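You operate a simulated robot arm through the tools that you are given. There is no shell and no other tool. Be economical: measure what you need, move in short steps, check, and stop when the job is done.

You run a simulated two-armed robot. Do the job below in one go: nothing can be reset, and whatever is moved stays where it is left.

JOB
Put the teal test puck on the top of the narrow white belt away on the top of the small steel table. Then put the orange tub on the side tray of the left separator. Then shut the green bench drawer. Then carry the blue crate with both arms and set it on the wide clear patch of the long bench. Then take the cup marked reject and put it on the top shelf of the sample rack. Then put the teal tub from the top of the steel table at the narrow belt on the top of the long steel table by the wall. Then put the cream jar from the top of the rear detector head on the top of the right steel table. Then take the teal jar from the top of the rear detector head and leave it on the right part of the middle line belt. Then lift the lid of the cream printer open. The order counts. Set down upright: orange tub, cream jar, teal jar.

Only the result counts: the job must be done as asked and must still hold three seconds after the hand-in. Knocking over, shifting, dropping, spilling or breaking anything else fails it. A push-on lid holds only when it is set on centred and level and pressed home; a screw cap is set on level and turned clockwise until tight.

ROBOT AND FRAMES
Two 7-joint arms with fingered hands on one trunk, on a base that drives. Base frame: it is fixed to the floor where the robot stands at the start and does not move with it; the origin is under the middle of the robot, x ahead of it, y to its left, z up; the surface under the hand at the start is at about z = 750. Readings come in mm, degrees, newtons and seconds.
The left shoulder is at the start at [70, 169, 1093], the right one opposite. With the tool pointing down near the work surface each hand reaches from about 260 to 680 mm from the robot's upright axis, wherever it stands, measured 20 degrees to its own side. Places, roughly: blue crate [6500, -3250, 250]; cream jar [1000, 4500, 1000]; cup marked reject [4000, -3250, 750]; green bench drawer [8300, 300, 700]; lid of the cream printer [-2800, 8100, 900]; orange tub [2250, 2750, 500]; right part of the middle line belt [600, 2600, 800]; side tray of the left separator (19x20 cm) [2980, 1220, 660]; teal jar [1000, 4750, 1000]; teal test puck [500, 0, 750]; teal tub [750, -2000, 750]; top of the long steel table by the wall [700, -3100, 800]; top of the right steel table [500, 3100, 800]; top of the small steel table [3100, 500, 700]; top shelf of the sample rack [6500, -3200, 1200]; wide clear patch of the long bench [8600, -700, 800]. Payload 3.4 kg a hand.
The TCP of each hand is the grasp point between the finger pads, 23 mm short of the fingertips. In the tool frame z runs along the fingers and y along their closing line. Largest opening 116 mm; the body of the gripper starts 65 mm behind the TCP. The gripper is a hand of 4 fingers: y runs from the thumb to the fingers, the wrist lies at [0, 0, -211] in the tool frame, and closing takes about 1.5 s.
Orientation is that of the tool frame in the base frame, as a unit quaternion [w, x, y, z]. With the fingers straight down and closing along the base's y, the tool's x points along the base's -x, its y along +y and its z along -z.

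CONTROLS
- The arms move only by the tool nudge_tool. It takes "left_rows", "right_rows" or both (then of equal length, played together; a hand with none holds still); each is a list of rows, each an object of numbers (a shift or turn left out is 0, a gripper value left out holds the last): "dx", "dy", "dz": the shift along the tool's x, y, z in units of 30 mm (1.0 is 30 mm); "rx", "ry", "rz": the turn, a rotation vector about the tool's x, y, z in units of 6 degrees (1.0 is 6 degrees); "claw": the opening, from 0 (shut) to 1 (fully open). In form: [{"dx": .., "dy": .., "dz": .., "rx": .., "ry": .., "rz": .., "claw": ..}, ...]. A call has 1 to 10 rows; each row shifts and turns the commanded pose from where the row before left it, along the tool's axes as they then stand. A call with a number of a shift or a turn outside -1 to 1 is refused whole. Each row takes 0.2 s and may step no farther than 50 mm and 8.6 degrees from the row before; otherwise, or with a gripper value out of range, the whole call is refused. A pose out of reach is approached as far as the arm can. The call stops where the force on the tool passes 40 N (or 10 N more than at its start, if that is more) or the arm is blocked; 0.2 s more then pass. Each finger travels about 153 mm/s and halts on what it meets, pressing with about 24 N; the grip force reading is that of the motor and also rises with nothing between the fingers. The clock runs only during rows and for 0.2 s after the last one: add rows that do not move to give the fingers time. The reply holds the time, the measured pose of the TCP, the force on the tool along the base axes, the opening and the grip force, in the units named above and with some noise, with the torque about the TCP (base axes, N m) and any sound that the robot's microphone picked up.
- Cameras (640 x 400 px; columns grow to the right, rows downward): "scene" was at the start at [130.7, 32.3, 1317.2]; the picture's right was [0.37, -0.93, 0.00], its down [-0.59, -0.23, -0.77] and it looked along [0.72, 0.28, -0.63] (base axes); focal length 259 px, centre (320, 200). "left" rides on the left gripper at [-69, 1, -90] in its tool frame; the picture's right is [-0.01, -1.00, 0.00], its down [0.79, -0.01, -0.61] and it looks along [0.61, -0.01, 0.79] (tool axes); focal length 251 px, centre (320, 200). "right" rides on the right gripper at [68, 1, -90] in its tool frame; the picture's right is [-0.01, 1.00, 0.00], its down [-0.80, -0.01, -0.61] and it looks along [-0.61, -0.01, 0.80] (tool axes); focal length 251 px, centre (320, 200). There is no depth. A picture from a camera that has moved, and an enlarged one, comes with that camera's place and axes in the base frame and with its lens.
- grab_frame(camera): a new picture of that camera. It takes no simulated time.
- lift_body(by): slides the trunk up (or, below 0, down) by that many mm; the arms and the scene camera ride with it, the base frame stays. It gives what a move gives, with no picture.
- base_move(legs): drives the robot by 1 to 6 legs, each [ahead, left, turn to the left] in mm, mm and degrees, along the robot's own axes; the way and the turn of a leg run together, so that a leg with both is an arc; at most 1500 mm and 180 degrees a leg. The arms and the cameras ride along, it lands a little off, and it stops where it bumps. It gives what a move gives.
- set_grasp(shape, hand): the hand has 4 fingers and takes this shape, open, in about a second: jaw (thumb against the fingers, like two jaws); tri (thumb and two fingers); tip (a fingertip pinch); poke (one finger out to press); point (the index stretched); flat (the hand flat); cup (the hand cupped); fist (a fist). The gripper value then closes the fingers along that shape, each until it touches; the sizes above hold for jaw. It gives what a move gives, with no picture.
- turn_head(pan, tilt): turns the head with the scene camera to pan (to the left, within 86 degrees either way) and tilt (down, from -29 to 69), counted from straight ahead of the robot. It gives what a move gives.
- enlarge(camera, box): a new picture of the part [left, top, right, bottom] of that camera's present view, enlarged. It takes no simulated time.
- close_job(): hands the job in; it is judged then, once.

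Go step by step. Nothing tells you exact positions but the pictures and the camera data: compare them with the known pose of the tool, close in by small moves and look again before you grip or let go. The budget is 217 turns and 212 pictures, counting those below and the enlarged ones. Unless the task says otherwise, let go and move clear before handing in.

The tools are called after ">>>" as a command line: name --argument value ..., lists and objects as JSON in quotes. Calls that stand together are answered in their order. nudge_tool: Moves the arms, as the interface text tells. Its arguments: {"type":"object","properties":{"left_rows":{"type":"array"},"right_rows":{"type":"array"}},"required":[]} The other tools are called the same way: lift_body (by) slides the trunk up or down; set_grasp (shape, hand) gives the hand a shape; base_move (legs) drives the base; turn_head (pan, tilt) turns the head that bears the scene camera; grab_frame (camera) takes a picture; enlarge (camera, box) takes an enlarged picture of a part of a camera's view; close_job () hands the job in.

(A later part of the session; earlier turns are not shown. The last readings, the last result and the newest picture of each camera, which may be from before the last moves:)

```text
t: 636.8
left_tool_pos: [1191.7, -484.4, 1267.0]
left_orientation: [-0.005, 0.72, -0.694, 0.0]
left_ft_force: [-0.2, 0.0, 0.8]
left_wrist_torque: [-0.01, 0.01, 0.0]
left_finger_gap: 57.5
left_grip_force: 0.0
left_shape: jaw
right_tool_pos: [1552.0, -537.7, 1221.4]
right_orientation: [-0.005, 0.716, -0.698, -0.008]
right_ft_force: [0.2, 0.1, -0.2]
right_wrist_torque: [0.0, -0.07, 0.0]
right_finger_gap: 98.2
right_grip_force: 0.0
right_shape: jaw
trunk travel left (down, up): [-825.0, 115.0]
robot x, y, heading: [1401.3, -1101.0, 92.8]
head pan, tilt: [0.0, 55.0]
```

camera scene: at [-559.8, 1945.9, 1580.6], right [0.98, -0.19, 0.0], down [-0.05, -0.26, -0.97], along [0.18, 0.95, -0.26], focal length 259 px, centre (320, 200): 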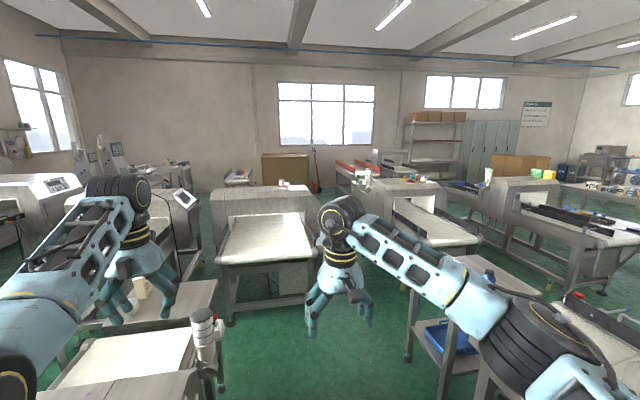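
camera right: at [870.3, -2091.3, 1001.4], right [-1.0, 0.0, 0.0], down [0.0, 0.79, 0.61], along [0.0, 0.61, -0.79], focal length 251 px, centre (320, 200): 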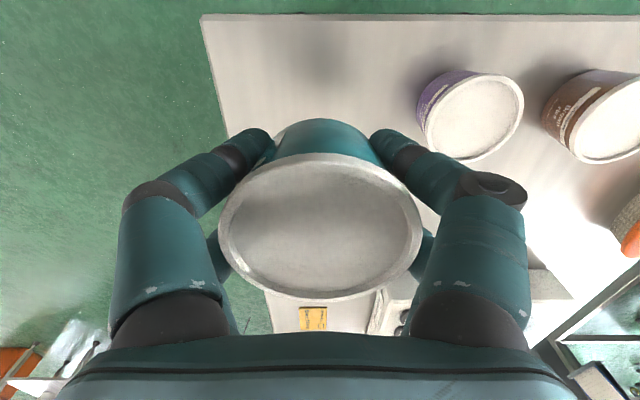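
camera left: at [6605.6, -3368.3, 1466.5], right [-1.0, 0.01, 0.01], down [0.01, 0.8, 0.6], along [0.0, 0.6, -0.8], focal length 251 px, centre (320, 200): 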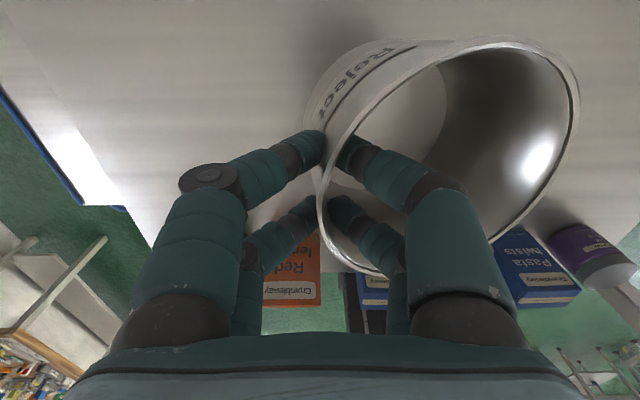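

>>> base_move --legs '[[0, 0, -2.7], [680, 105, 0]]'

>>> grab_frame --camera "scene"

```text
t: 641.0
left_tool_pos: [1154.9, 210.1, 1268.8]
left_orientation: [0.006, -0.691, 0.723, 0.001]
left_ft_force: [0.0, 0.0, 0.5]
left_wrist_torque: [-0.03, 0.01, -0.01]
left_finger_gap: 57.0
left_grip_force: 0.1
left_shape: jaw
right_tool_pos: [1509.6, 127.0, 1222.0]
right_orientation: [0.006, -0.687, 0.726, 0.008]
right_ft_force: [0.8, -0.1, -0.2]
right_wrist_torque: [0.01, -0.01, 0.03]
right_finger_gap: 98.3
right_grip_force: 0.0
right_shape: jaw
trunk travel left (down, up): [-825.0, 115.0]
robot x, y, heading: [1316.8, -420.8, 88.1]
head pan, tilt: [0.0, 55.0]
```

```text
55 pictures are left
camera scene: at [1321.9, -298.7, 1520.6], right [1.0, -0.04, 0.0], down [-0.03, -0.82, -0.57], along [0.02, 0.57, -0.82], focal length 259 px, centre (320, 200)
```

scene: 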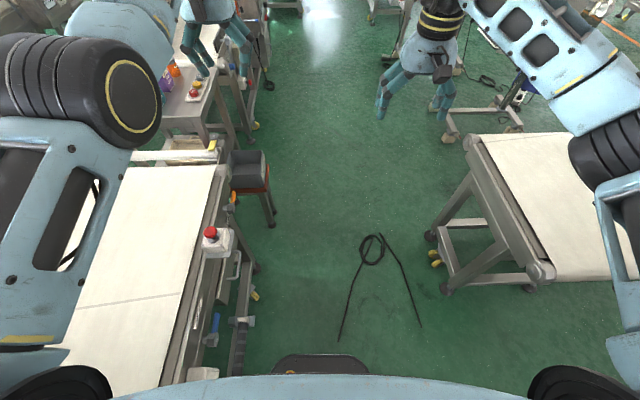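

Cable and stool are as before. I continue along the same line past them and north into the east aisle of the rear line.

>>> base_move --legs '[[0, 15, 1.9], [345, 0, 0], [650, -40, 0], [1000, -160, 0], [1100, 0, 0]]'

>>> turn_head --pan 15 --tilt 20

>>> grab_frame --camera "scene"

```text
t: 656.9
left_tool_pos: [1299.6, 3296.6, 1267.7]
left_orientation: [0.006, -0.701, 0.713, 0.001]
left_ft_force: [-0.2, -0.3, 0.3]
left_wrist_torque: [0.02, 0.03, 0.01]
left_finger_gap: 57.3
left_grip_force: 0.0
left_shape: jaw
right_tool_pos: [1656.0, 3223.3, 1221.2]
right_orientation: [0.006, -0.697, 0.717, 0.008]
right_ft_force: [-0.4, 0.7, 0.2]
right_wrist_torque: [0.04, -0.02, 0.0]
right_finger_gap: 98.5
right_grip_force: 0.1
right_shape: jaw
trunk travel left (down, up): [-825.0, 115.0]
robot x, y, heading: [1473.9, 2670.0, 89.3]
head pan, tilt: [0.0, 55.0]
```

```text
t: 657.9
left_tool_pos: [1299.0, 3297.5, 1266.9]
left_orientation: [0.004, -0.701, 0.713, 0.0]
left_ft_force: [-0.5, 0.3, -0.2]
left_wrist_torque: [0.01, 0.01, 0.01]
left_finger_gap: 57.5
left_grip_force: 0.0
left_shape: jaw
right_tool_pos: [1656.1, 3223.3, 1220.6]
right_orientation: [0.006, -0.696, 0.717, 0.008]
right_ft_force: [0.0, 0.3, 0.5]
right_wrist_torque: [-0.01, 0.03, 0.01]
right_finger_gap: 98.6
right_grip_force: 0.1
right_shape: jaw
trunk travel left (down, up): [-825.0, 115.0]
robot x, y, heading: [1476.5, 2668.4, 89.5]
head pan, tilt: [15.0, 20.0]
```

```text
54 pictures are left
camera scene: at [1455.7, 2810.7, 1572.5], right [0.97, 0.25, 0.0], down [0.09, -0.33, -0.94], along [-0.24, 0.91, -0.34], focal length 259 px, centre (320, 200)
```

scene: 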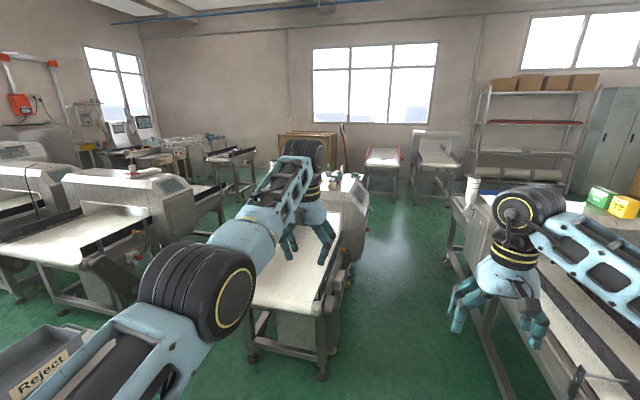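

The rear detector line is ahead-left with a ~750 mm aisle on its east side. I drive up the aisle and turn west to face the head.

>>> lift_body --by 100

>>> base_move --legs '[[1000, -60, 0.5], [930, -60, 0], [0, 0, 90]]'

>>> turn_head --pan 0 --tilt 45

>>> grab_frame --camera "scene"

```text
t: 659.2
left_tool_pos: [1298.3, 3297.4, 1367.4]
left_orientation: [0.004, -0.701, 0.713, 0.001]
left_ft_force: [-0.1, -0.3, 0.8]
left_wrist_torque: [0.0, 0.01, 0.01]
left_finger_gap: 57.4
left_grip_force: 0.1
left_shape: jaw
right_tool_pos: [1656.4, 3222.1, 1320.4]
right_orientation: [0.005, -0.697, 0.717, 0.008]
right_ft_force: [0.3, 0.0, -1.0]
right_wrist_torque: [-0.03, 0.01, -0.03]
right_finger_gap: 98.3
right_grip_force: 0.1
right_shape: jaw
trunk travel left (down, up): [-925.0, 15.0]
robot x, y, heading: [1471.7, 2668.0, 89.4]
head pan, tilt: [15.0, 20.0]
```

```text
t: 672.7
left_tool_pos: [979.4, 4386.6, 1367.9]
left_orientation: [-0.003, 1.0, 0.011, -0.003]
left_ft_force: [-0.8, 0.0, 0.2]
left_wrist_torque: [0.01, 0.02, 0.02]
left_finger_gap: 57.3
left_grip_force: 0.1
left_shape: jaw
right_tool_pos: [1038.5, 4746.0, 1321.1]
right_orientation: [0.002, 1.0, 0.006, -0.01]
right_ft_force: [0.5, 0.8, 0.7]
right_wrist_torque: [-0.01, 0.01, -0.01]
right_finger_gap: 98.6
right_grip_force: 0.1
right_shape: jaw
trunk travel left (down, up): [-925.0, 15.0]
robot x, y, heading: [1596.8, 4590.2, -178.3]
head pan, tilt: [15.0, 20.0]
```

```text
t: 673.6
left_tool_pos: [979.3, 4385.3, 1367.1]
left_orientation: [-0.004, 1.0, 0.011, -0.003]
left_ft_force: [0.5, -0.1, 0.3]
left_wrist_torque: [-0.03, -0.03, 0.02]
left_finger_gap: 57.5
left_grip_force: 0.2
left_shape: jaw
right_tool_pos: [1038.3, 4744.6, 1321.5]
right_orientation: [0.002, 1.0, 0.005, -0.01]
right_ft_force: [-0.1, -0.8, 0.0]
right_wrist_torque: [-0.04, 0.02, 0.0]
right_finger_gap: 98.2
right_grip_force: 0.2
right_shape: jaw
trunk travel left (down, up): [-925.0, 15.0]
robot x, y, heading: [1597.3, 4589.2, -178.3]
head pan, tilt: [0.0, 45.0]
```

```text
53 pictures are left
camera scene: at [1468.2, 4585.4, 1634.0], right [-0.03, 1.0, 0.0], down [0.71, 0.02, -0.71], along [-0.71, -0.02, -0.71], focal length 259 px, centre (320, 200)
```

scene: 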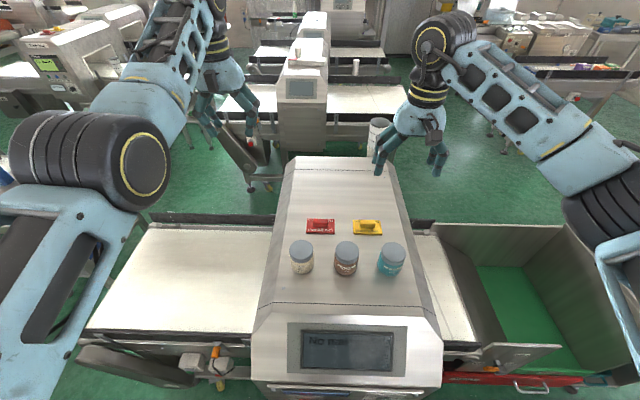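

All three jars are in view: cream ≈[1081, 4525], teal ≈[1081, 4760], lids near z 1070. I bring the left hand over the cream jar.

>>> nudge_tool --left_rows '[{"dx": 0.43, "dy": -0.58, "claw": 0.85}, {"dx": 0.43, "dy": -0.58}, {"dx": 0.43, "dy": -0.58}, {"dx": 0.43, "dy": -0.58}, {"dx": 0.43, "dy": -0.58, "dz": 0.5}, {"dx": 0.43, "dy": -0.58, "dz": 0.7}, {"dx": 0.43, "dy": -0.58, "dz": 0.7}, {"dx": 0.43, "dy": -0.58, "dz": 0.7}, {"dz": 0.9}, {"dz": 0.9}]'

>>> nudge_tool --left_rows '[{"dz": 0.9}, {"dz": 0.8}]'

>>> grab_frame --camera "left"

```text
t: 675.8
left_tool_pos: [977.3, 4386.0, 1312.0]
left_orientation: [-0.004, 1.0, 0.01, -0.003]
left_ft_force: [-0.5, 0.2, -0.3]
left_wrist_torque: [0.0, -0.01, 0.02]
left_finger_gap: 98.5
left_grip_force: 0.1
left_shape: jaw
left hand out of reach, approached as far as the arm can: row 1, 2, 3, 4, 5, 6, 7, 8
right_tool_pos: [1037.0, 4743.3, 1319.5]
right_orientation: [0.001, 1.0, 0.005, -0.008]
right_ft_force: [-1.0, 0.2, 0.3]
right_wrist_torque: [0.01, 0.02, 0.0]
right_finger_gap: 98.6
right_grip_force: 0.1
right_shape: jaw
trunk travel left (down, up): [-925.0, 15.0]
robot x, y, heading: [1597.9, 4588.0, -178.1]
head pan, tilt: [0.0, 45.0]
```

```text
t: 676.4
left_tool_pos: [976.4, 4386.7, 1258.7]
left_orientation: [-0.004, 1.0, 0.011, -0.003]
left_ft_force: [0.8, -0.3, -0.5]
left_wrist_torque: [-0.01, -0.03, -0.04]
left_finger_gap: 98.4
left_grip_force: 0.1
left_shape: jaw
right_tool_pos: [1036.2, 4744.6, 1320.5]
right_orientation: [0.002, 1.0, 0.005, -0.008]
right_ft_force: [-0.2, 0.5, -0.5]
right_wrist_torque: [0.01, 0.02, 0.02]
right_finger_gap: 98.5
right_grip_force: 0.0
right_shape: jaw
trunk travel left (down, up): [-925.0, 15.0]
robot x, y, heading: [1598.9, 4588.7, -178.2]
head pan, tilt: [0.0, 45.0]
```

```text
52 pictures are left
camera left: at [907.8, 4383.2, 1349.3], right [-0.03, 1.0, 0.01], down [0.8, 0.02, 0.6], along [0.6, 0.02, -0.8], focal length 251 px, centre (320, 200)
```

left: 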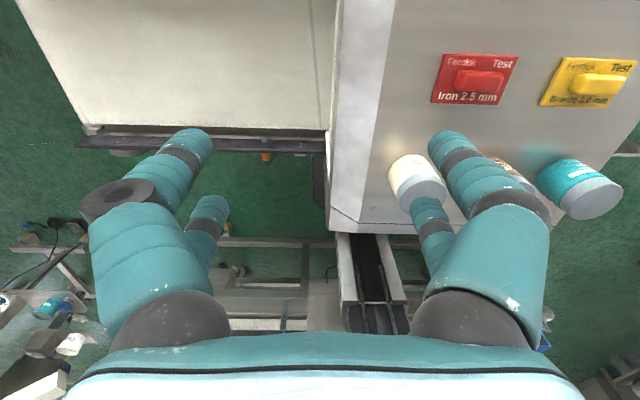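

Now that the hand is lower, I retry the sideways move.

>>> nudge_tool --left_rows '[{"dy": -0.7, "dz": 0.3}, {"dy": -0.7, "dz": 0.3}, {"dy": -0.7, "dz": 0.3}, {"dy": -0.7, "dz": 0.2}, {"dy": -0.7}, {"dx": 0.6, "dy": -0.6}, {"dx": 0.7, "dy": -0.5}, {"dx": 0.7}, {"dx": 0.7}, {"dx": 0.7}]'

>>> grab_frame --camera "left"

```text
t: 678.6
left_tool_pos: [1079.5, 4526.0, 1227.6]
left_orientation: [-0.002, 1.0, 0.012, -0.004]
left_ft_force: [0.1, 0.0, -0.1]
left_wrist_torque: [0.0, 0.02, 0.0]
left_finger_gap: 98.4
left_grip_force: 0.0
left_shape: jaw
right_tool_pos: [1038.9, 4745.5, 1320.5]
right_orientation: [0.002, 1.0, 0.005, -0.009]
right_ft_force: [-0.4, 0.0, 0.6]
right_wrist_torque: [-0.02, 0.02, -0.01]
right_finger_gap: 98.4
right_grip_force: 0.0
right_shape: jaw
trunk travel left (down, up): [-925.0, 15.0]
robot x, y, heading: [1598.5, 4582.7, -178.2]
head pan, tilt: [0.0, 45.0]
```

```text
51 pictures are left
camera left: at [1011.8, 4523.2, 1318.4], right [-0.03, 1.0, 0.01], down [0.8, 0.02, 0.6], along [0.6, 0.02, -0.8], focal length 251 px, centre (320, 200)
```

left: 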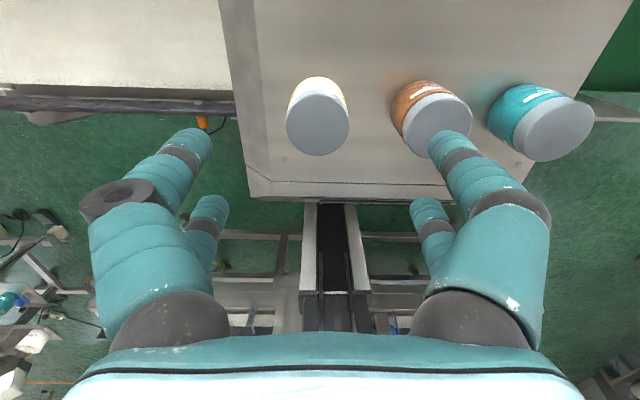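

Lid triangulates to about [1095, 4525, 1090]. I trim and lower around the cream jar.

>>> nudge_tool --left_rows '[{"dx": 0.5}, {"dz": 0.9}, {"dz": 0.9}, {"dz": 0.9}, {"dz": 0.9}, {"dz": 0.5}]'

>>> grab_frame --camera "left"

```text
t: 680.0
left_tool_pos: [1089.8, 4527.4, 1103.1]
left_orientation: [-0.003, 1.0, 0.012, -0.003]
left_ft_force: [0.5, 0.5, -0.2]
left_wrist_torque: [-0.03, -0.02, -0.01]
left_finger_gap: 98.4
left_grip_force: 0.0
left_shape: jaw
right_tool_pos: [1038.0, 4745.1, 1320.9]
right_orientation: [0.002, 1.0, 0.005, -0.01]
right_ft_force: [-0.1, 0.0, 0.5]
right_wrist_torque: [0.02, -0.01, 0.02]
right_finger_gap: 98.4
right_grip_force: 0.0
right_shape: jaw
trunk travel left (down, up): [-925.0, 15.0]
robot x, y, heading: [1597.3, 4590.5, -178.1]
head pan, tilt: [0.0, 45.0]
```

```text
50 pictures are left
camera left: at [1023.1, 4523.5, 1193.6], right [-0.03, 1.0, 0.01], down [0.8, 0.02, 0.6], along [0.6, 0.02, -0.8], focal length 251 px, centre (320, 200)
```

left: 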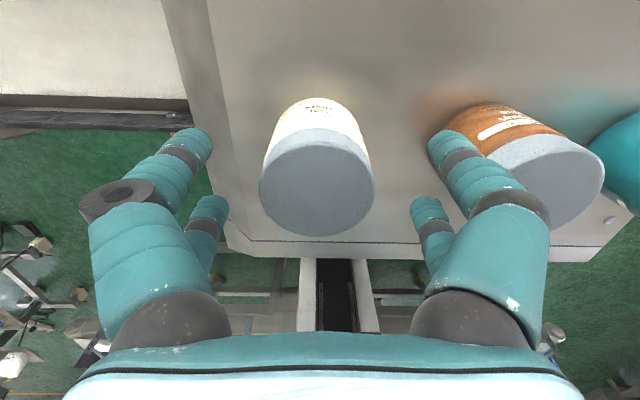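

>>> nudge_tool --left_rows '[{"dx": 0.3}, {"dz": 0.6}, {"dz": 0.6}, {"dz": 0.45}, {"claw": 0.5}, {"claw": 0.2}, {"claw": 0}, {}, {}, {}]'

>>> nudge_tool --left_rows '[{}, {"dz": -0.6}, {"dz": -0.9}, {"dz": -0.9}, {"dz": -0.9}, {"dz": -0.9}]'

>>> grab_frame --camera "left"

```text
t: 682.2
left_tool_pos: [1100.3, 4528.0, 1056.0]
left_orientation: [-0.003, 1.0, 0.011, -0.003]
left_ft_force: [-0.5, 0.5, -0.3]
left_wrist_torque: [-0.02, -0.02, 0.01]
left_finger_gap: 42.5
left_grip_force: 24.2
left_shape: jaw
right_tool_pos: [1038.7, 4744.4, 1321.3]
right_orientation: [0.002, 1.0, 0.006, -0.01]
right_ft_force: [0.4, 0.2, 0.9]
right_wrist_torque: [0.02, 0.02, -0.01]
right_finger_gap: 98.3
right_grip_force: 0.0
right_shape: jaw
trunk travel left (down, up): [-925.0, 15.0]
robot x, y, heading: [1597.8, 4587.2, -178.0]
head pan, tilt: [0.0, 45.0]
```

```text
t: 683.6
left_tool_pos: [1100.8, 4526.9, 1181.0]
left_orientation: [-0.003, 1.0, 0.012, -0.004]
left_ft_force: [0.3, 0.7, -1.1]
left_wrist_torque: [0.01, 0.0, -0.01]
left_finger_gap: 42.2
left_grip_force: 24.0
left_shape: jaw
right_tool_pos: [1038.0, 4745.1, 1321.3]
right_orientation: [0.003, 1.0, 0.005, -0.01]
right_ft_force: [0.0, 0.6, -0.1]
right_wrist_torque: [0.0, 0.01, -0.03]
right_finger_gap: 98.7
right_grip_force: 0.1
right_shape: jaw
trunk travel left (down, up): [-925.0, 15.0]
robot x, y, heading: [1600.1, 4587.5, -178.3]
head pan, tilt: [0.0, 45.0]
```

```text
49 pictures are left
camera left: at [1032.7, 4522.6, 1271.3], right [-0.03, 1.0, 0.01], down [0.8, 0.02, 0.6], along [0.6, 0.02, -0.8], focal length 251 px, centre (320, 200)
```

left: 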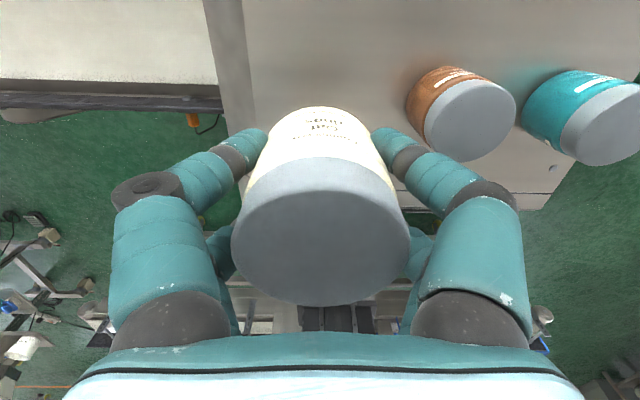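

The cream jar is held. I slide south along the aisle to face the right steel table and look.

>>> base_move --legs '[[0, 0, -1.7], [0, 1450, 0]]'

>>> turn_head --pan 0 --tilt 35

>>> grab_frame --camera "scene"

```text
t: 691.1
left_tool_pos: [1134.5, 3077.2, 1180.3]
left_orientation: [-0.003, 1.0, 0.018, -0.003]
left_ft_force: [-0.1, -0.7, -1.8]
left_wrist_torque: [-0.01, 0.0, 0.01]
left_finger_gap: 41.9
left_grip_force: 24.0
left_shape: jaw
right_tool_pos: [1070.5, 3295.3, 1321.4]
right_orientation: [0.002, 1.0, 0.012, -0.01]
right_ft_force: [1.0, 0.9, 0.1]
right_wrist_torque: [0.0, 0.08, 0.02]
right_finger_gap: 98.3
right_grip_force: 0.1
right_shape: jaw
trunk travel left (down, up): [-925.0, 15.0]
robot x, y, heading: [1634.0, 3147.4, -177.4]
head pan, tilt: [0.0, 45.0]
```

```text
t: 691.9
left_tool_pos: [1133.7, 3076.7, 1180.0]
left_orientation: [-0.004, 1.0, 0.019, -0.004]
left_ft_force: [0.3, -0.2, -0.3]
left_wrist_torque: [-0.01, -0.03, -0.01]
left_finger_gap: 41.9
left_grip_force: 24.1
left_shape: jaw
right_tool_pos: [1070.2, 3295.4, 1321.1]
right_orientation: [0.002, 1.0, 0.012, -0.009]
right_ft_force: [-0.8, -0.8, 0.2]
right_wrist_torque: [0.01, -0.01, 0.0]
right_finger_gap: 98.3
right_grip_force: 0.1
right_shape: jaw
trunk travel left (down, up): [-925.0, 15.0]
robot x, y, heading: [1633.7, 3148.0, -177.4]
head pan, tilt: [0.0, 35.0]
```

```text
48 pictures are left
camera scene: at [1495.7, 3141.3, 1648.6], right [-0.05, 1.0, 0.0], down [0.57, 0.03, -0.82], along [-0.82, -0.04, -0.57], focal length 259 px, centre (320, 200)
```

scene: 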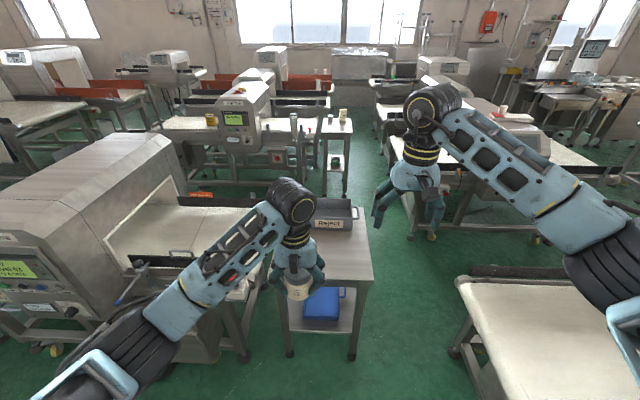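

The right steel table's near half is clear, around [690, 3150]. I drive up to it.

>>> base_move --legs '[[0, 0, -2.6], [430, -50, 0]]'

>>> turn_head --pan 5 --tilt 50

>>> lift_body --by -260

>>> grab_frame --camera "scene"

>>> grab_frame --camera "left"

```text
t: 694.9
left_tool_pos: [711.6, 3143.1, 1181.5]
left_orientation: [-0.003, 1.0, 0.0, -0.004]
left_ft_force: [0.5, 0.4, -0.8]
left_wrist_torque: [0.01, 0.01, 0.01]
left_finger_gap: 41.9
left_grip_force: 24.4
left_shape: jaw
right_tool_pos: [655.6, 3363.2, 1321.9]
right_orientation: [0.002, 1.0, -0.006, -0.011]
right_ft_force: [-0.4, -0.3, 0.0]
right_wrist_torque: [0.02, 0.03, -0.03]
right_finger_gap: 98.3
right_grip_force: 0.1
right_shape: jaw
trunk travel left (down, up): [-925.0, 15.0]
robot x, y, heading: [1209.5, 3194.3, -179.3]
head pan, tilt: [0.0, 35.0]
```

```text
t: 695.6
left_tool_pos: [709.2, 3143.2, 1179.8]
left_orientation: [-0.004, 1.0, 0.0, -0.003]
left_ft_force: [0.4, 0.0, -1.8]
left_wrist_torque: [-0.04, 0.03, 0.02]
left_finger_gap: 42.0
left_grip_force: 24.4
left_shape: jaw
right_tool_pos: [653.2, 3363.0, 1321.0]
right_orientation: [0.001, 1.0, -0.006, -0.01]
right_ft_force: [0.2, 0.5, -0.4]
right_wrist_torque: [-0.01, 0.01, 0.01]
right_finger_gap: 98.3
right_grip_force: 0.1
right_shape: jaw
trunk travel left (down, up): [-925.0, 15.0]
robot x, y, heading: [1212.4, 3194.3, -179.5]
head pan, tilt: [5.0, 50.0]
```

```text
t: 698.3
left_tool_pos: [710.2, 3142.8, 921.0]
left_orientation: [-0.004, 1.0, 0.0, -0.004]
left_ft_force: [0.2, 0.0, -1.7]
left_wrist_torque: [0.0, -0.01, 0.03]
left_finger_gap: 42.1
left_grip_force: 24.2
left_shape: jaw
right_tool_pos: [654.1, 3362.9, 1061.1]
right_orientation: [0.002, 1.0, -0.006, -0.01]
right_ft_force: [-0.5, 0.2, 0.2]
right_wrist_torque: [-0.02, -0.04, 0.03]
right_finger_gap: 98.2
right_grip_force: 0.0
right_shape: jaw
trunk travel left (down, up): [-665.0, 275.0]
robot x, y, heading: [1209.2, 3191.8, -179.6]
head pan, tilt: [5.0, 50.0]
```

```text
47 pictures are left
camera scene: at [1084.9, 3187.9, 1367.0], right [-0.1, 1.0, 0.0], down [0.76, 0.07, -0.64], along [-0.64, -0.06, -0.77], focal length 259 px, centre (320, 200)
```

scene: 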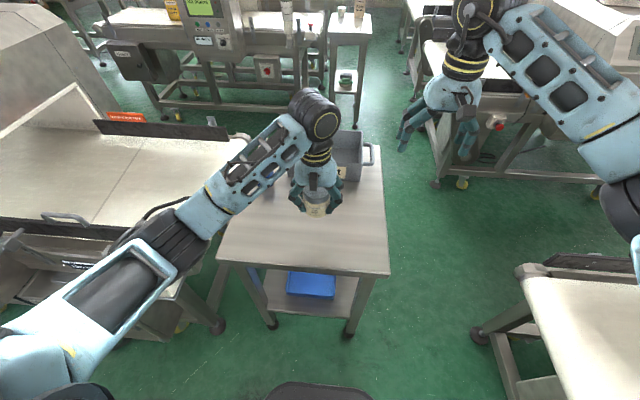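

```text
46 pictures are left
camera left: at [643.2, 3141.1, 1011.2], right [-0.01, 1.0, 0.01], down [0.8, 0.0, 0.6], along [0.6, 0.01, -0.8], focal length 251 px, centre (320, 200)
```

left: 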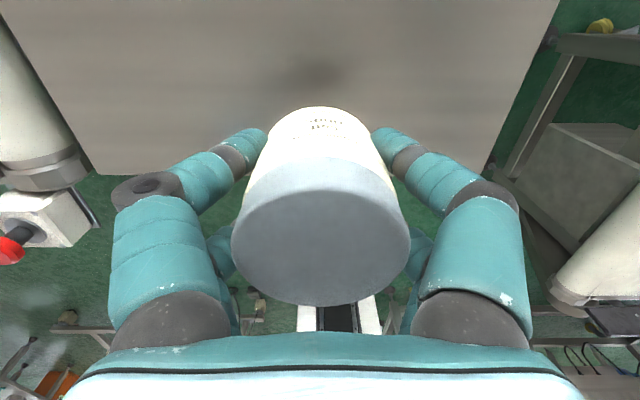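

Table top is about z≈755; the spot is clear. I lower the jar.

>>> nudge_tool --left_rows '[{"dz": 0.8}, {"dz": 0.8}, {"dz": 0.8}, {"dz": 0.6}, {"dz": 0.25}, {"dz": 0.2}, {}]'

>>> nudge_tool --left_rows '[{"dz": 0.15}, {"dz": 0.15}, {"dz": 0.15}, {"dz": 0.1}, {}]'

>>> enlarge --camera "scene" --box '[250, 140, 390, 280]'

```text
t: 699.9
left_tool_pos: [709.4, 3144.5, 816.7]
left_orientation: [-0.004, 1.0, 0.0, -0.003]
left_ft_force: [0.1, 0.4, -1.2]
left_wrist_torque: [0.01, -0.01, 0.03]
left_finger_gap: 41.9
left_grip_force: 23.9
left_shape: jaw
right_tool_pos: [653.5, 3362.8, 1062.1]
right_orientation: [0.002, 1.0, -0.006, -0.009]
right_ft_force: [0.2, 0.4, 0.8]
right_wrist_torque: [-0.03, -0.03, 0.01]
right_finger_gap: 98.6
right_grip_force: 0.0
right_shape: jaw
trunk travel left (down, up): [-665.0, 275.0]
robot x, y, heading: [1213.1, 3195.3, -179.7]
head pan, tilt: [5.0, 50.0]
```

```text
t: 701.1
left_tool_pos: [710.0, 3143.1, 800.0]
left_orientation: [-0.004, 1.0, 0.0, -0.003]
left_ft_force: [1.2, 0.2, -0.6]
left_wrist_torque: [-0.01, 0.03, 0.01]
left_finger_gap: 41.8
left_grip_force: 23.6
left_shape: jaw
right_tool_pos: [654.0, 3363.0, 1061.2]
right_orientation: [0.002, 1.0, -0.006, -0.009]
right_ft_force: [0.9, -0.4, 0.2]
right_wrist_torque: [-0.05, 0.0, 0.03]
right_finger_gap: 98.4
right_grip_force: 0.1
right_shape: jaw
trunk travel left (down, up): [-665.0, 275.0]
robot x, y, heading: [1209.5, 3193.0, -179.4]
head pan, tilt: [5.0, 50.0]
```

```text
2.86 times, centred on (320, 210) of scene
camera zoom: at [1084.8, 3187.9, 1367.0], right [-0.1, 1.0, 0.0], down [0.76, 0.07, -0.64], along [-0.64, -0.06, -0.77], focal length 741 px, centre (320, 171)
```

zoom: 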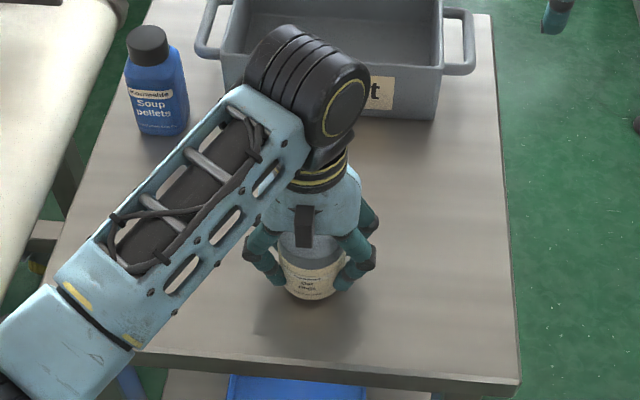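

>>> nudge_tool --left_rows '[{"dz": 0.15}, {"dz": 0.15}, {"dz": 0.15}, {"dz": 0.15}, {"dz": 0.12}, {"dz": 0.12}, {}]'

```text
t: 702.0
left_tool_pos: [708.9, 3144.3, 793.1]
left_orientation: [-0.005, 1.0, 0.0, -0.011]
left_ft_force: [6.5, -5.3, 24.7]
left_wrist_torque: [-0.27, -0.21, 0.05]
left_finger_gap: 42.7
left_grip_force: 24.4
left_shape: jaw
right_tool_pos: [657.2, 3360.6, 1063.7]
right_orientation: [0.002, 1.0, -0.005, -0.011]
right_ft_force: [-0.3, -0.2, -0.1]
right_wrist_torque: [-0.04, 0.01, 0.02]
right_finger_gap: 98.4
right_grip_force: 0.0
right_shape: jaw
trunk travel left (down, up): [-665.0, 275.0]
robot x, y, heading: [1210.0, 3193.5, -179.5]
head pan, tilt: [5.0, 50.0]
stopped in row 4 (left hand): the force on the tool passed its limit at 46 N (the readings are from after the stop); the commanded pose is now the measured one
```

Contact made. I ease off, open, and lift clear, then check.

>>> nudge_tool --left_rows '[{"dz": -0.08}, {"claw": 0.55}, {"claw": 0.8}, {}, {"dz": -0.5}, {"dz": -0.9}, {"dz": -0.9}, {"dz": -0.9}, {"dz": -0.9}, {"dz": -0.9}]'

>>> lift_body --by 260

>>> grab_frame --camera "scene"

```text
t: 704.2
left_tool_pos: [709.4, 3141.8, 939.7]
left_orientation: [-0.005, 1.0, 0.001, -0.008]
left_ft_force: [0.1, -0.3, -0.3]
left_wrist_torque: [-0.01, 0.0, 0.01]
left_finger_gap: 92.9
left_grip_force: 0.0
left_shape: jaw
right_tool_pos: [653.7, 3361.9, 1061.5]
right_orientation: [0.002, 1.0, -0.005, -0.01]
right_ft_force: [0.0, -0.8, -0.1]
right_wrist_torque: [0.0, -0.04, -0.01]
right_finger_gap: 98.0
right_grip_force: 0.0
right_shape: jaw
trunk travel left (down, up): [-665.0, 275.0]
robot x, y, heading: [1208.4, 3194.7, -179.1]
head pan, tilt: [5.0, 50.0]
```

```text
t: 706.8
left_tool_pos: [709.6, 3142.6, 1199.3]
left_orientation: [-0.005, 1.0, 0.0, -0.008]
left_ft_force: [-1.1, 0.1, -0.4]
left_wrist_torque: [0.0, -0.04, 0.02]
left_finger_gap: 92.7
left_grip_force: 0.1
left_shape: jaw
right_tool_pos: [653.5, 3362.8, 1322.3]
right_orientation: [0.002, 1.0, -0.005, -0.009]
right_ft_force: [0.2, 0.0, 0.2]
right_wrist_torque: [-0.03, -0.01, -0.01]
right_finger_gap: 98.4
right_grip_force: 0.1
right_shape: jaw
trunk travel left (down, up): [-925.0, 15.0]
robot x, y, heading: [1212.4, 3196.1, -179.5]
head pan, tilt: [5.0, 50.0]
```

```text
44 pictures are left
camera scene: at [1084.8, 3187.8, 1626.9], right [-0.1, 1.0, 0.0], down [0.76, 0.07, -0.64], along [-0.64, -0.06, -0.77], focal length 259 px, centre (320, 200)
```

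scene: 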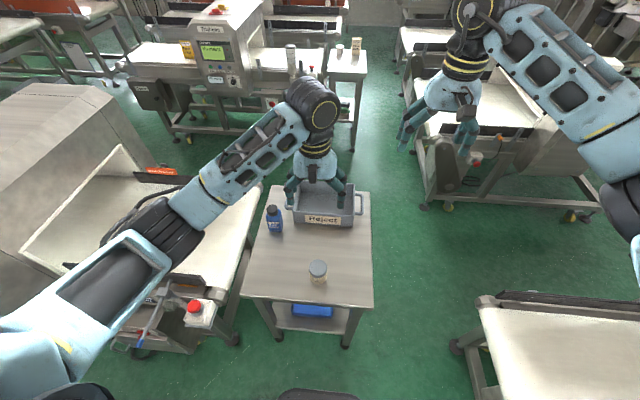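

The cream jar is in place. I return to the rear head so the left hand ends above the teal jar.

>>> base_move --legs '[[-390, 0, -0.5], [0, -1450, 0], [0, -162, 0]]'

>>> grab_frame --camera "left"

```text
t: 717.2
left_tool_pos: [1135.1, 4788.7, 1201.2]
left_orientation: [-0.005, 1.0, -0.013, -0.008]
left_ft_force: [-0.1, 0.6, -0.3]
left_wrist_torque: [-0.02, -0.01, 0.02]
left_finger_gap: 92.8
left_grip_force: 0.1
left_shape: jaw
right_tool_pos: [1086.9, 5011.2, 1321.1]
right_orientation: [-0.001, 1.0, -0.02, -0.01]
right_ft_force: [-0.1, -0.6, 0.1]
right_wrist_torque: [0.03, 0.0, 0.03]
right_finger_gap: 98.5
right_grip_force: 0.1
right_shape: jaw
trunk travel left (down, up): [-925.0, 15.0]
robot x, y, heading: [1640.0, 4829.2, 179.0]
head pan, tilt: [5.0, 50.0]
```

```text
43 pictures are left
camera left: at [1068.5, 4788.9, 1291.1], right [0.02, 1.0, 0.01], down [0.8, -0.02, 0.59], along [0.59, 0.0, -0.8], focal length 251 px, centre (320, 200)
```

left: 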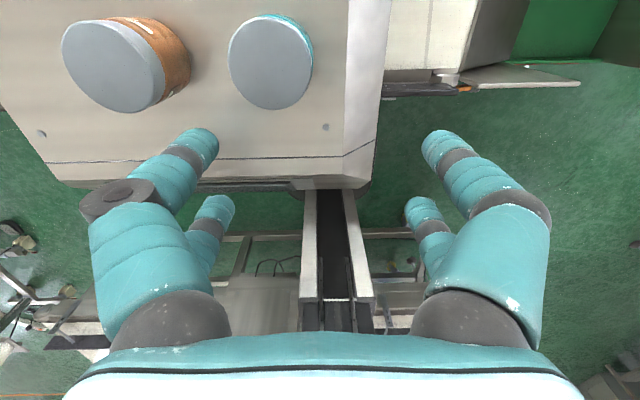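

>>> nudge_tool --left_rows '[{"dx": -0.6, "dy": 0.6}, {"dx": -0.6, "dy": 0.57}, {"dz": 0.9}, {"dz": 0.9}, {"dz": 0.9}]'

>>> grab_frame --camera "left"

```text
t: 718.5
left_tool_pos: [1096.6, 4758.4, 1119.1]
left_orientation: [-0.005, 1.0, -0.013, -0.008]
left_ft_force: [-0.3, 0.3, -0.2]
left_wrist_torque: [0.03, 0.0, -0.02]
left_finger_gap: 92.7
left_grip_force: 0.1
left_shape: jaw
right_tool_pos: [1086.1, 5013.3, 1322.7]
right_orientation: [0.001, 1.0, -0.02, -0.009]
right_ft_force: [0.3, -0.3, -0.2]
right_wrist_torque: [0.0, 0.0, 0.0]
right_finger_gap: 98.7
right_grip_force: 0.1
right_shape: jaw
trunk travel left (down, up): [-925.0, 15.0]
robot x, y, heading: [1636.1, 4834.9, 179.2]
head pan, tilt: [5.0, 50.0]
```

```text
42 pictures are left
camera left: at [1029.9, 4758.2, 1211.1], right [0.02, 1.0, 0.01], down [0.8, -0.02, 0.59], along [0.59, 0.0, -0.8], focal length 251 px, centre (320, 200)
```

left: 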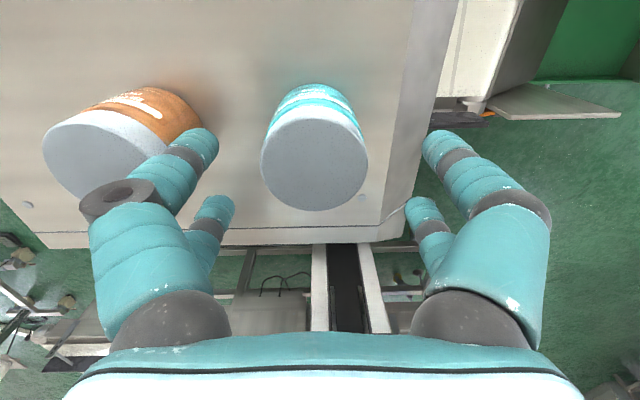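

>>> nudge_tool --left_rows '[{"dx": 0.1, "dy": 0.1}, {"dz": 0.7}, {"dz": 0.7}, {"dz": 0.7}, {"claw": 0.5}, {"claw": 0.2}, {"claw": 0}, {}, {}, {}]'

>>> nudge_tool --left_rows '[{}, {"dz": -0.6}, {"dz": -0.9}, {"dz": -0.9}, {"dz": -0.9}, {"dz": -0.9}]'

>>> grab_frame --camera "left"

```text
t: 720.6
left_tool_pos: [1099.4, 4755.4, 1056.7]
left_orientation: [-0.005, 1.0, -0.014, -0.007]
left_ft_force: [-0.8, -0.3, -0.4]
left_wrist_torque: [-0.02, 0.01, 0.02]
left_finger_gap: 41.8
left_grip_force: 23.8
left_shape: jaw
right_tool_pos: [1086.7, 5015.5, 1321.5]
right_orientation: [0.002, 1.0, -0.019, -0.009]
right_ft_force: [-0.1, 0.5, -0.2]
right_wrist_torque: [0.0, 0.02, 0.01]
right_finger_gap: 98.5
right_grip_force: 0.1
right_shape: jaw
trunk travel left (down, up): [-925.0, 15.0]
robot x, y, heading: [1639.5, 4832.6, 179.3]
head pan, tilt: [5.0, 50.0]
```

```text
t: 722.0
left_tool_pos: [1101.7, 4754.6, 1181.6]
left_orientation: [-0.006, 1.0, -0.013, -0.008]
left_ft_force: [0.7, 0.4, -1.1]
left_wrist_torque: [0.02, -0.01, -0.02]
left_finger_gap: 41.7
left_grip_force: 23.6
left_shape: jaw
right_tool_pos: [1085.4, 5014.0, 1321.9]
right_orientation: [0.002, 1.0, -0.019, -0.009]
right_ft_force: [0.7, -0.2, 0.2]
right_wrist_torque: [-0.02, -0.02, 0.01]
right_finger_gap: 98.3
right_grip_force: 0.1
right_shape: jaw
trunk travel left (down, up): [-925.0, 15.0]
robot x, y, heading: [1637.7, 4832.6, 179.1]
head pan, tilt: [5.0, 50.0]
```

```text
41 pictures are left
camera left: at [1034.4, 4754.5, 1273.6], right [0.02, 1.0, 0.01], down [0.8, -0.02, 0.59], along [0.59, 0.0, -0.8], focal length 251 px, centre (320, 200)
```

left: 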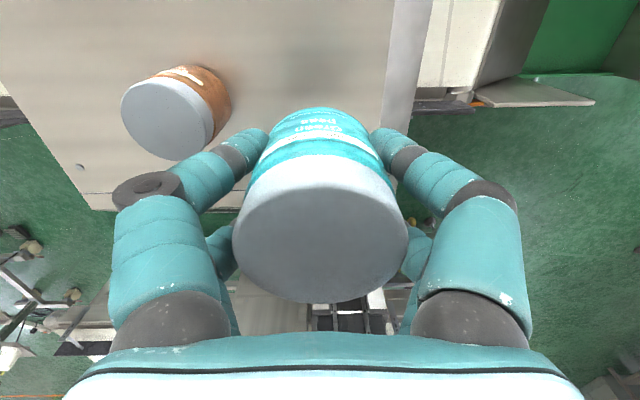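

The teal jar is held. I slide south and move up to the middle line's right belt part.

>>> base_move --legs '[[0, 0, 0.9], [0, 1400, 0], [0, 714, 0]]'

>>> turn_head --pan 5 --tilt 45

>>> grab_frame --camera "scene"

```text
t: 732.8
left_tool_pos: [1065.5, 2661.3, 1183.2]
left_orientation: [-0.005, 1.0, -0.017, -0.008]
left_ft_force: [0.5, 0.7, -1.7]
left_wrist_torque: [-0.02, 0.0, -0.01]
left_finger_gap: 41.5
left_grip_force: 23.6
left_shape: jaw
right_tool_pos: [1052.3, 2921.1, 1321.0]
right_orientation: [0.003, 1.0, -0.023, -0.009]
right_ft_force: [-0.6, -0.2, 0.0]
right_wrist_torque: [-0.03, 0.02, 0.04]
right_finger_gap: 98.4
right_grip_force: 0.1
right_shape: jaw
trunk travel left (down, up): [-925.0, 15.0]
robot x, y, heading: [1602.6, 2730.3, 178.6]
head pan, tilt: [5.0, 50.0]
```

```text
t: 733.5
left_tool_pos: [1065.7, 2660.5, 1182.8]
left_orientation: [-0.004, 1.0, -0.018, -0.007]
left_ft_force: [0.3, -0.6, -1.3]
left_wrist_torque: [-0.04, 0.01, 0.02]
left_finger_gap: 41.3
left_grip_force: 23.9
left_shape: jaw
right_tool_pos: [1052.1, 2919.3, 1321.1]
right_orientation: [0.003, 1.0, -0.023, -0.01]
right_ft_force: [0.3, 0.6, 0.0]
right_wrist_torque: [-0.02, 0.0, 0.04]
right_finger_gap: 98.4
right_grip_force: 0.0
right_shape: jaw
trunk travel left (down, up): [-925.0, 15.0]
robot x, y, heading: [1601.5, 2729.3, 178.8]
head pan, tilt: [5.0, 45.0]
```

```text
40 pictures are left
camera scene: at [1472.5, 2728.9, 1633.8], right [-0.06, 1.0, 0.0], down [0.71, 0.04, -0.71], along [-0.71, -0.04, -0.71], focal length 259 px, centre (320, 200)
```

scene: 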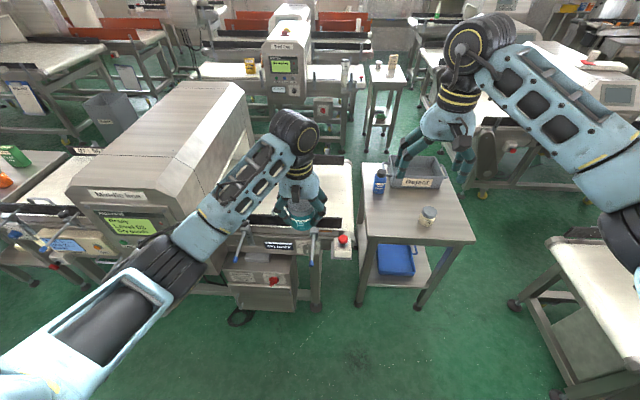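

I drive forward until the jar is above the belt, then check with the wrist camera.

>>> base_move --legs '[[440, 20, 1.0]]'

>>> lift_body --by -200

>>> grab_frame --camera "left"

>>> grab_frame --camera "scene"

```text
t: 736.2
left_tool_pos: [620.4, 2633.1, 1183.2]
left_orientation: [-0.005, 1.0, -0.006, -0.009]
left_ft_force: [0.1, -0.3, -0.8]
left_wrist_torque: [0.02, 0.03, -0.01]
left_finger_gap: 41.5
left_grip_force: 24.0
left_shape: jaw
right_tool_pos: [602.2, 2891.7, 1322.5]
right_orientation: [0.002, 1.0, -0.013, -0.01]
right_ft_force: [0.5, -0.5, 0.0]
right_wrist_torque: [-0.01, -0.02, -0.02]
right_finger_gap: 98.3
right_grip_force: 0.1
right_shape: jaw
trunk travel left (down, up): [-925.0, 15.0]
robot x, y, heading: [1155.8, 2719.4, 179.6]
head pan, tilt: [5.0, 45.0]
```

```text
t: 738.4
left_tool_pos: [619.8, 2632.9, 982.4]
left_orientation: [-0.005, 1.0, -0.006, -0.008]
left_ft_force: [0.0, 1.2, -1.1]
left_wrist_torque: [0.0, 0.01, 0.0]
left_finger_gap: 41.6
left_grip_force: 23.8
left_shape: jaw
right_tool_pos: [601.1, 2892.0, 1121.6]
right_orientation: [0.001, 1.0, -0.012, -0.009]
right_ft_force: [0.5, -0.2, -0.1]
right_wrist_torque: [0.01, -0.02, 0.02]
right_finger_gap: 98.5
right_grip_force: 0.1
right_shape: jaw
trunk travel left (down, up): [-725.0, 215.0]
robot x, y, heading: [1152.4, 2716.2, 179.7]
head pan, tilt: [5.0, 45.0]
```

```text
39 pictures are left
camera left: at [553.2, 2631.7, 1073.7], right [0.0, 1.0, 0.01], down [0.8, -0.01, 0.59], along [0.59, 0.01, -0.8], focal length 251 px, centre (320, 200)
```

left: 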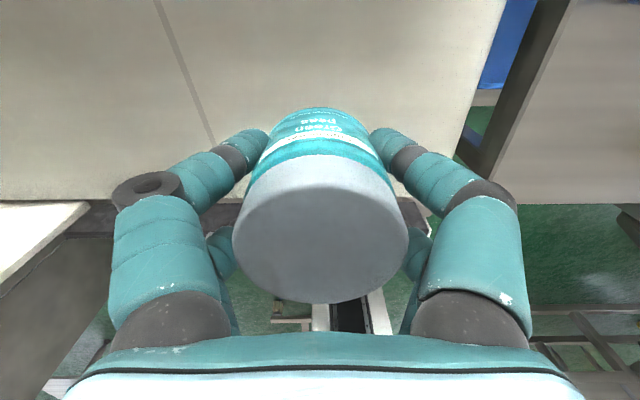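

```text
38 pictures are left
camera scene: at [1025.6, 2711.0, 1433.9], right [-0.08, 1.0, 0.0], down [0.7, 0.06, -0.71], along [-0.7, -0.06, -0.71], focal length 259 px, centre (320, 200)
```

scene: 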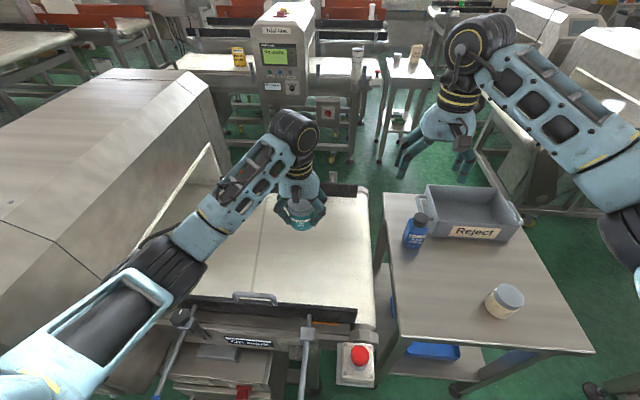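

The belt below is empty. I lower the jar onto it.

>>> nudge_tool --left_rows '[{"dz": 0.9}, {"dz": 0.9}, {"dz": 0.9}, {"dz": 0.9}, {"dz": 0.8}, {"dz": 0.4}, {}]'

>>> nudge_tool --left_rows '[{"dz": 0.2}, {"dz": 0.2}, {"dz": 0.2}, {"dz": 0.15}, {"dz": 0.15}, {"dz": 0.15}, {"dz": 0.15}, {"dz": 0.15}, {}]'

>>> enlarge --camera "scene" --box '[200, 150, 400, 350]'

```text
t: 740.0
left_tool_pos: [617.9, 2634.5, 837.5]
left_orientation: [-0.004, 1.0, -0.005, -0.008]
left_ft_force: [0.0, -0.8, -1.0]
left_wrist_torque: [0.0, 0.03, 0.01]
left_finger_gap: 41.5
left_grip_force: 24.6
left_shape: jaw
right_tool_pos: [601.3, 2892.1, 1121.9]
right_orientation: [0.001, 1.0, -0.013, -0.01]
right_ft_force: [-0.5, -0.3, 0.3]
right_wrist_torque: [-0.01, -0.06, 0.02]
right_finger_gap: 98.4
right_grip_force: 0.0
right_shape: jaw
trunk travel left (down, up): [-725.0, 215.0]
robot x, y, heading: [1155.7, 2718.3, 179.9]
head pan, tilt: [5.0, 45.0]
```

```text
t: 742.0
left_tool_pos: [616.4, 2636.2, 798.7]
left_orientation: [-0.006, 1.0, -0.006, -0.008]
left_ft_force: [0.3, 0.5, -1.7]
left_wrist_torque: [0.02, 0.01, 0.0]
left_finger_gap: 41.5
left_grip_force: 24.5
left_shape: jaw
right_tool_pos: [601.4, 2891.1, 1121.9]
right_orientation: [0.002, 1.0, -0.012, -0.01]
right_ft_force: [-0.1, 1.3, 0.3]
right_wrist_torque: [0.01, 0.01, 0.02]
right_finger_gap: 98.3
right_grip_force: 0.0
right_shape: jaw
trunk travel left (down, up): [-725.0, 215.0]
robot x, y, heading: [1155.7, 2717.2, 179.8]
head pan, tilt: [5.0, 45.0]
```

```text
2.00 times, centred on (300, 250) of scene
camera zoom: at [1025.5, 2711.0, 1433.9], right [-0.08, 1.0, 0.0], down [0.7, 0.06, -0.71], along [-0.7, -0.06, -0.71], focal length 518 px, centre (360, 100)
```

zoom: 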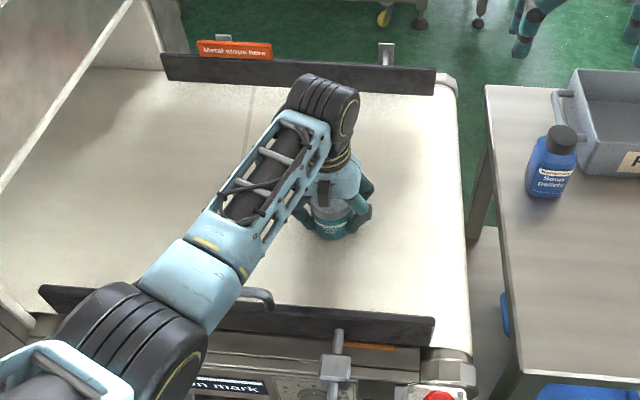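

>>> nudge_tool --left_rows '[{"dz": 0.15}, {"dz": 0.15}, {"dz": 0.15}, {"dz": 0.15}, {"dz": 0.15}, {"dz": 0.15}, {"dz": 0.15}, {"dz": 0.15}, {}]'

```text
t: 742.7
left_tool_pos: [615.6, 2635.6, 795.6]
left_orientation: [-0.006, 1.0, -0.006, -0.016]
left_ft_force: [8.5, -1.6, 23.8]
left_wrist_torque: [-0.17, -0.25, 0.02]
left_finger_gap: 42.3
left_grip_force: 24.0
left_shape: jaw
right_tool_pos: [605.0, 2891.3, 1123.2]
right_orientation: [0.001, 1.0, -0.011, -0.012]
right_ft_force: [-0.1, 0.2, 0.5]
right_wrist_torque: [0.01, -0.03, 0.0]
right_finger_gap: 98.3
right_grip_force: 0.1
right_shape: jaw
trunk travel left (down, up): [-725.0, 215.0]
robot x, y, heading: [1158.1, 2714.3, 180.0]
head pan, tilt: [5.0, 45.0]
stopped in row 3 (left hand): the force on the tool passed its limit at 45 N (the readings are from after the stop); the commanded pose is now the measured one
```

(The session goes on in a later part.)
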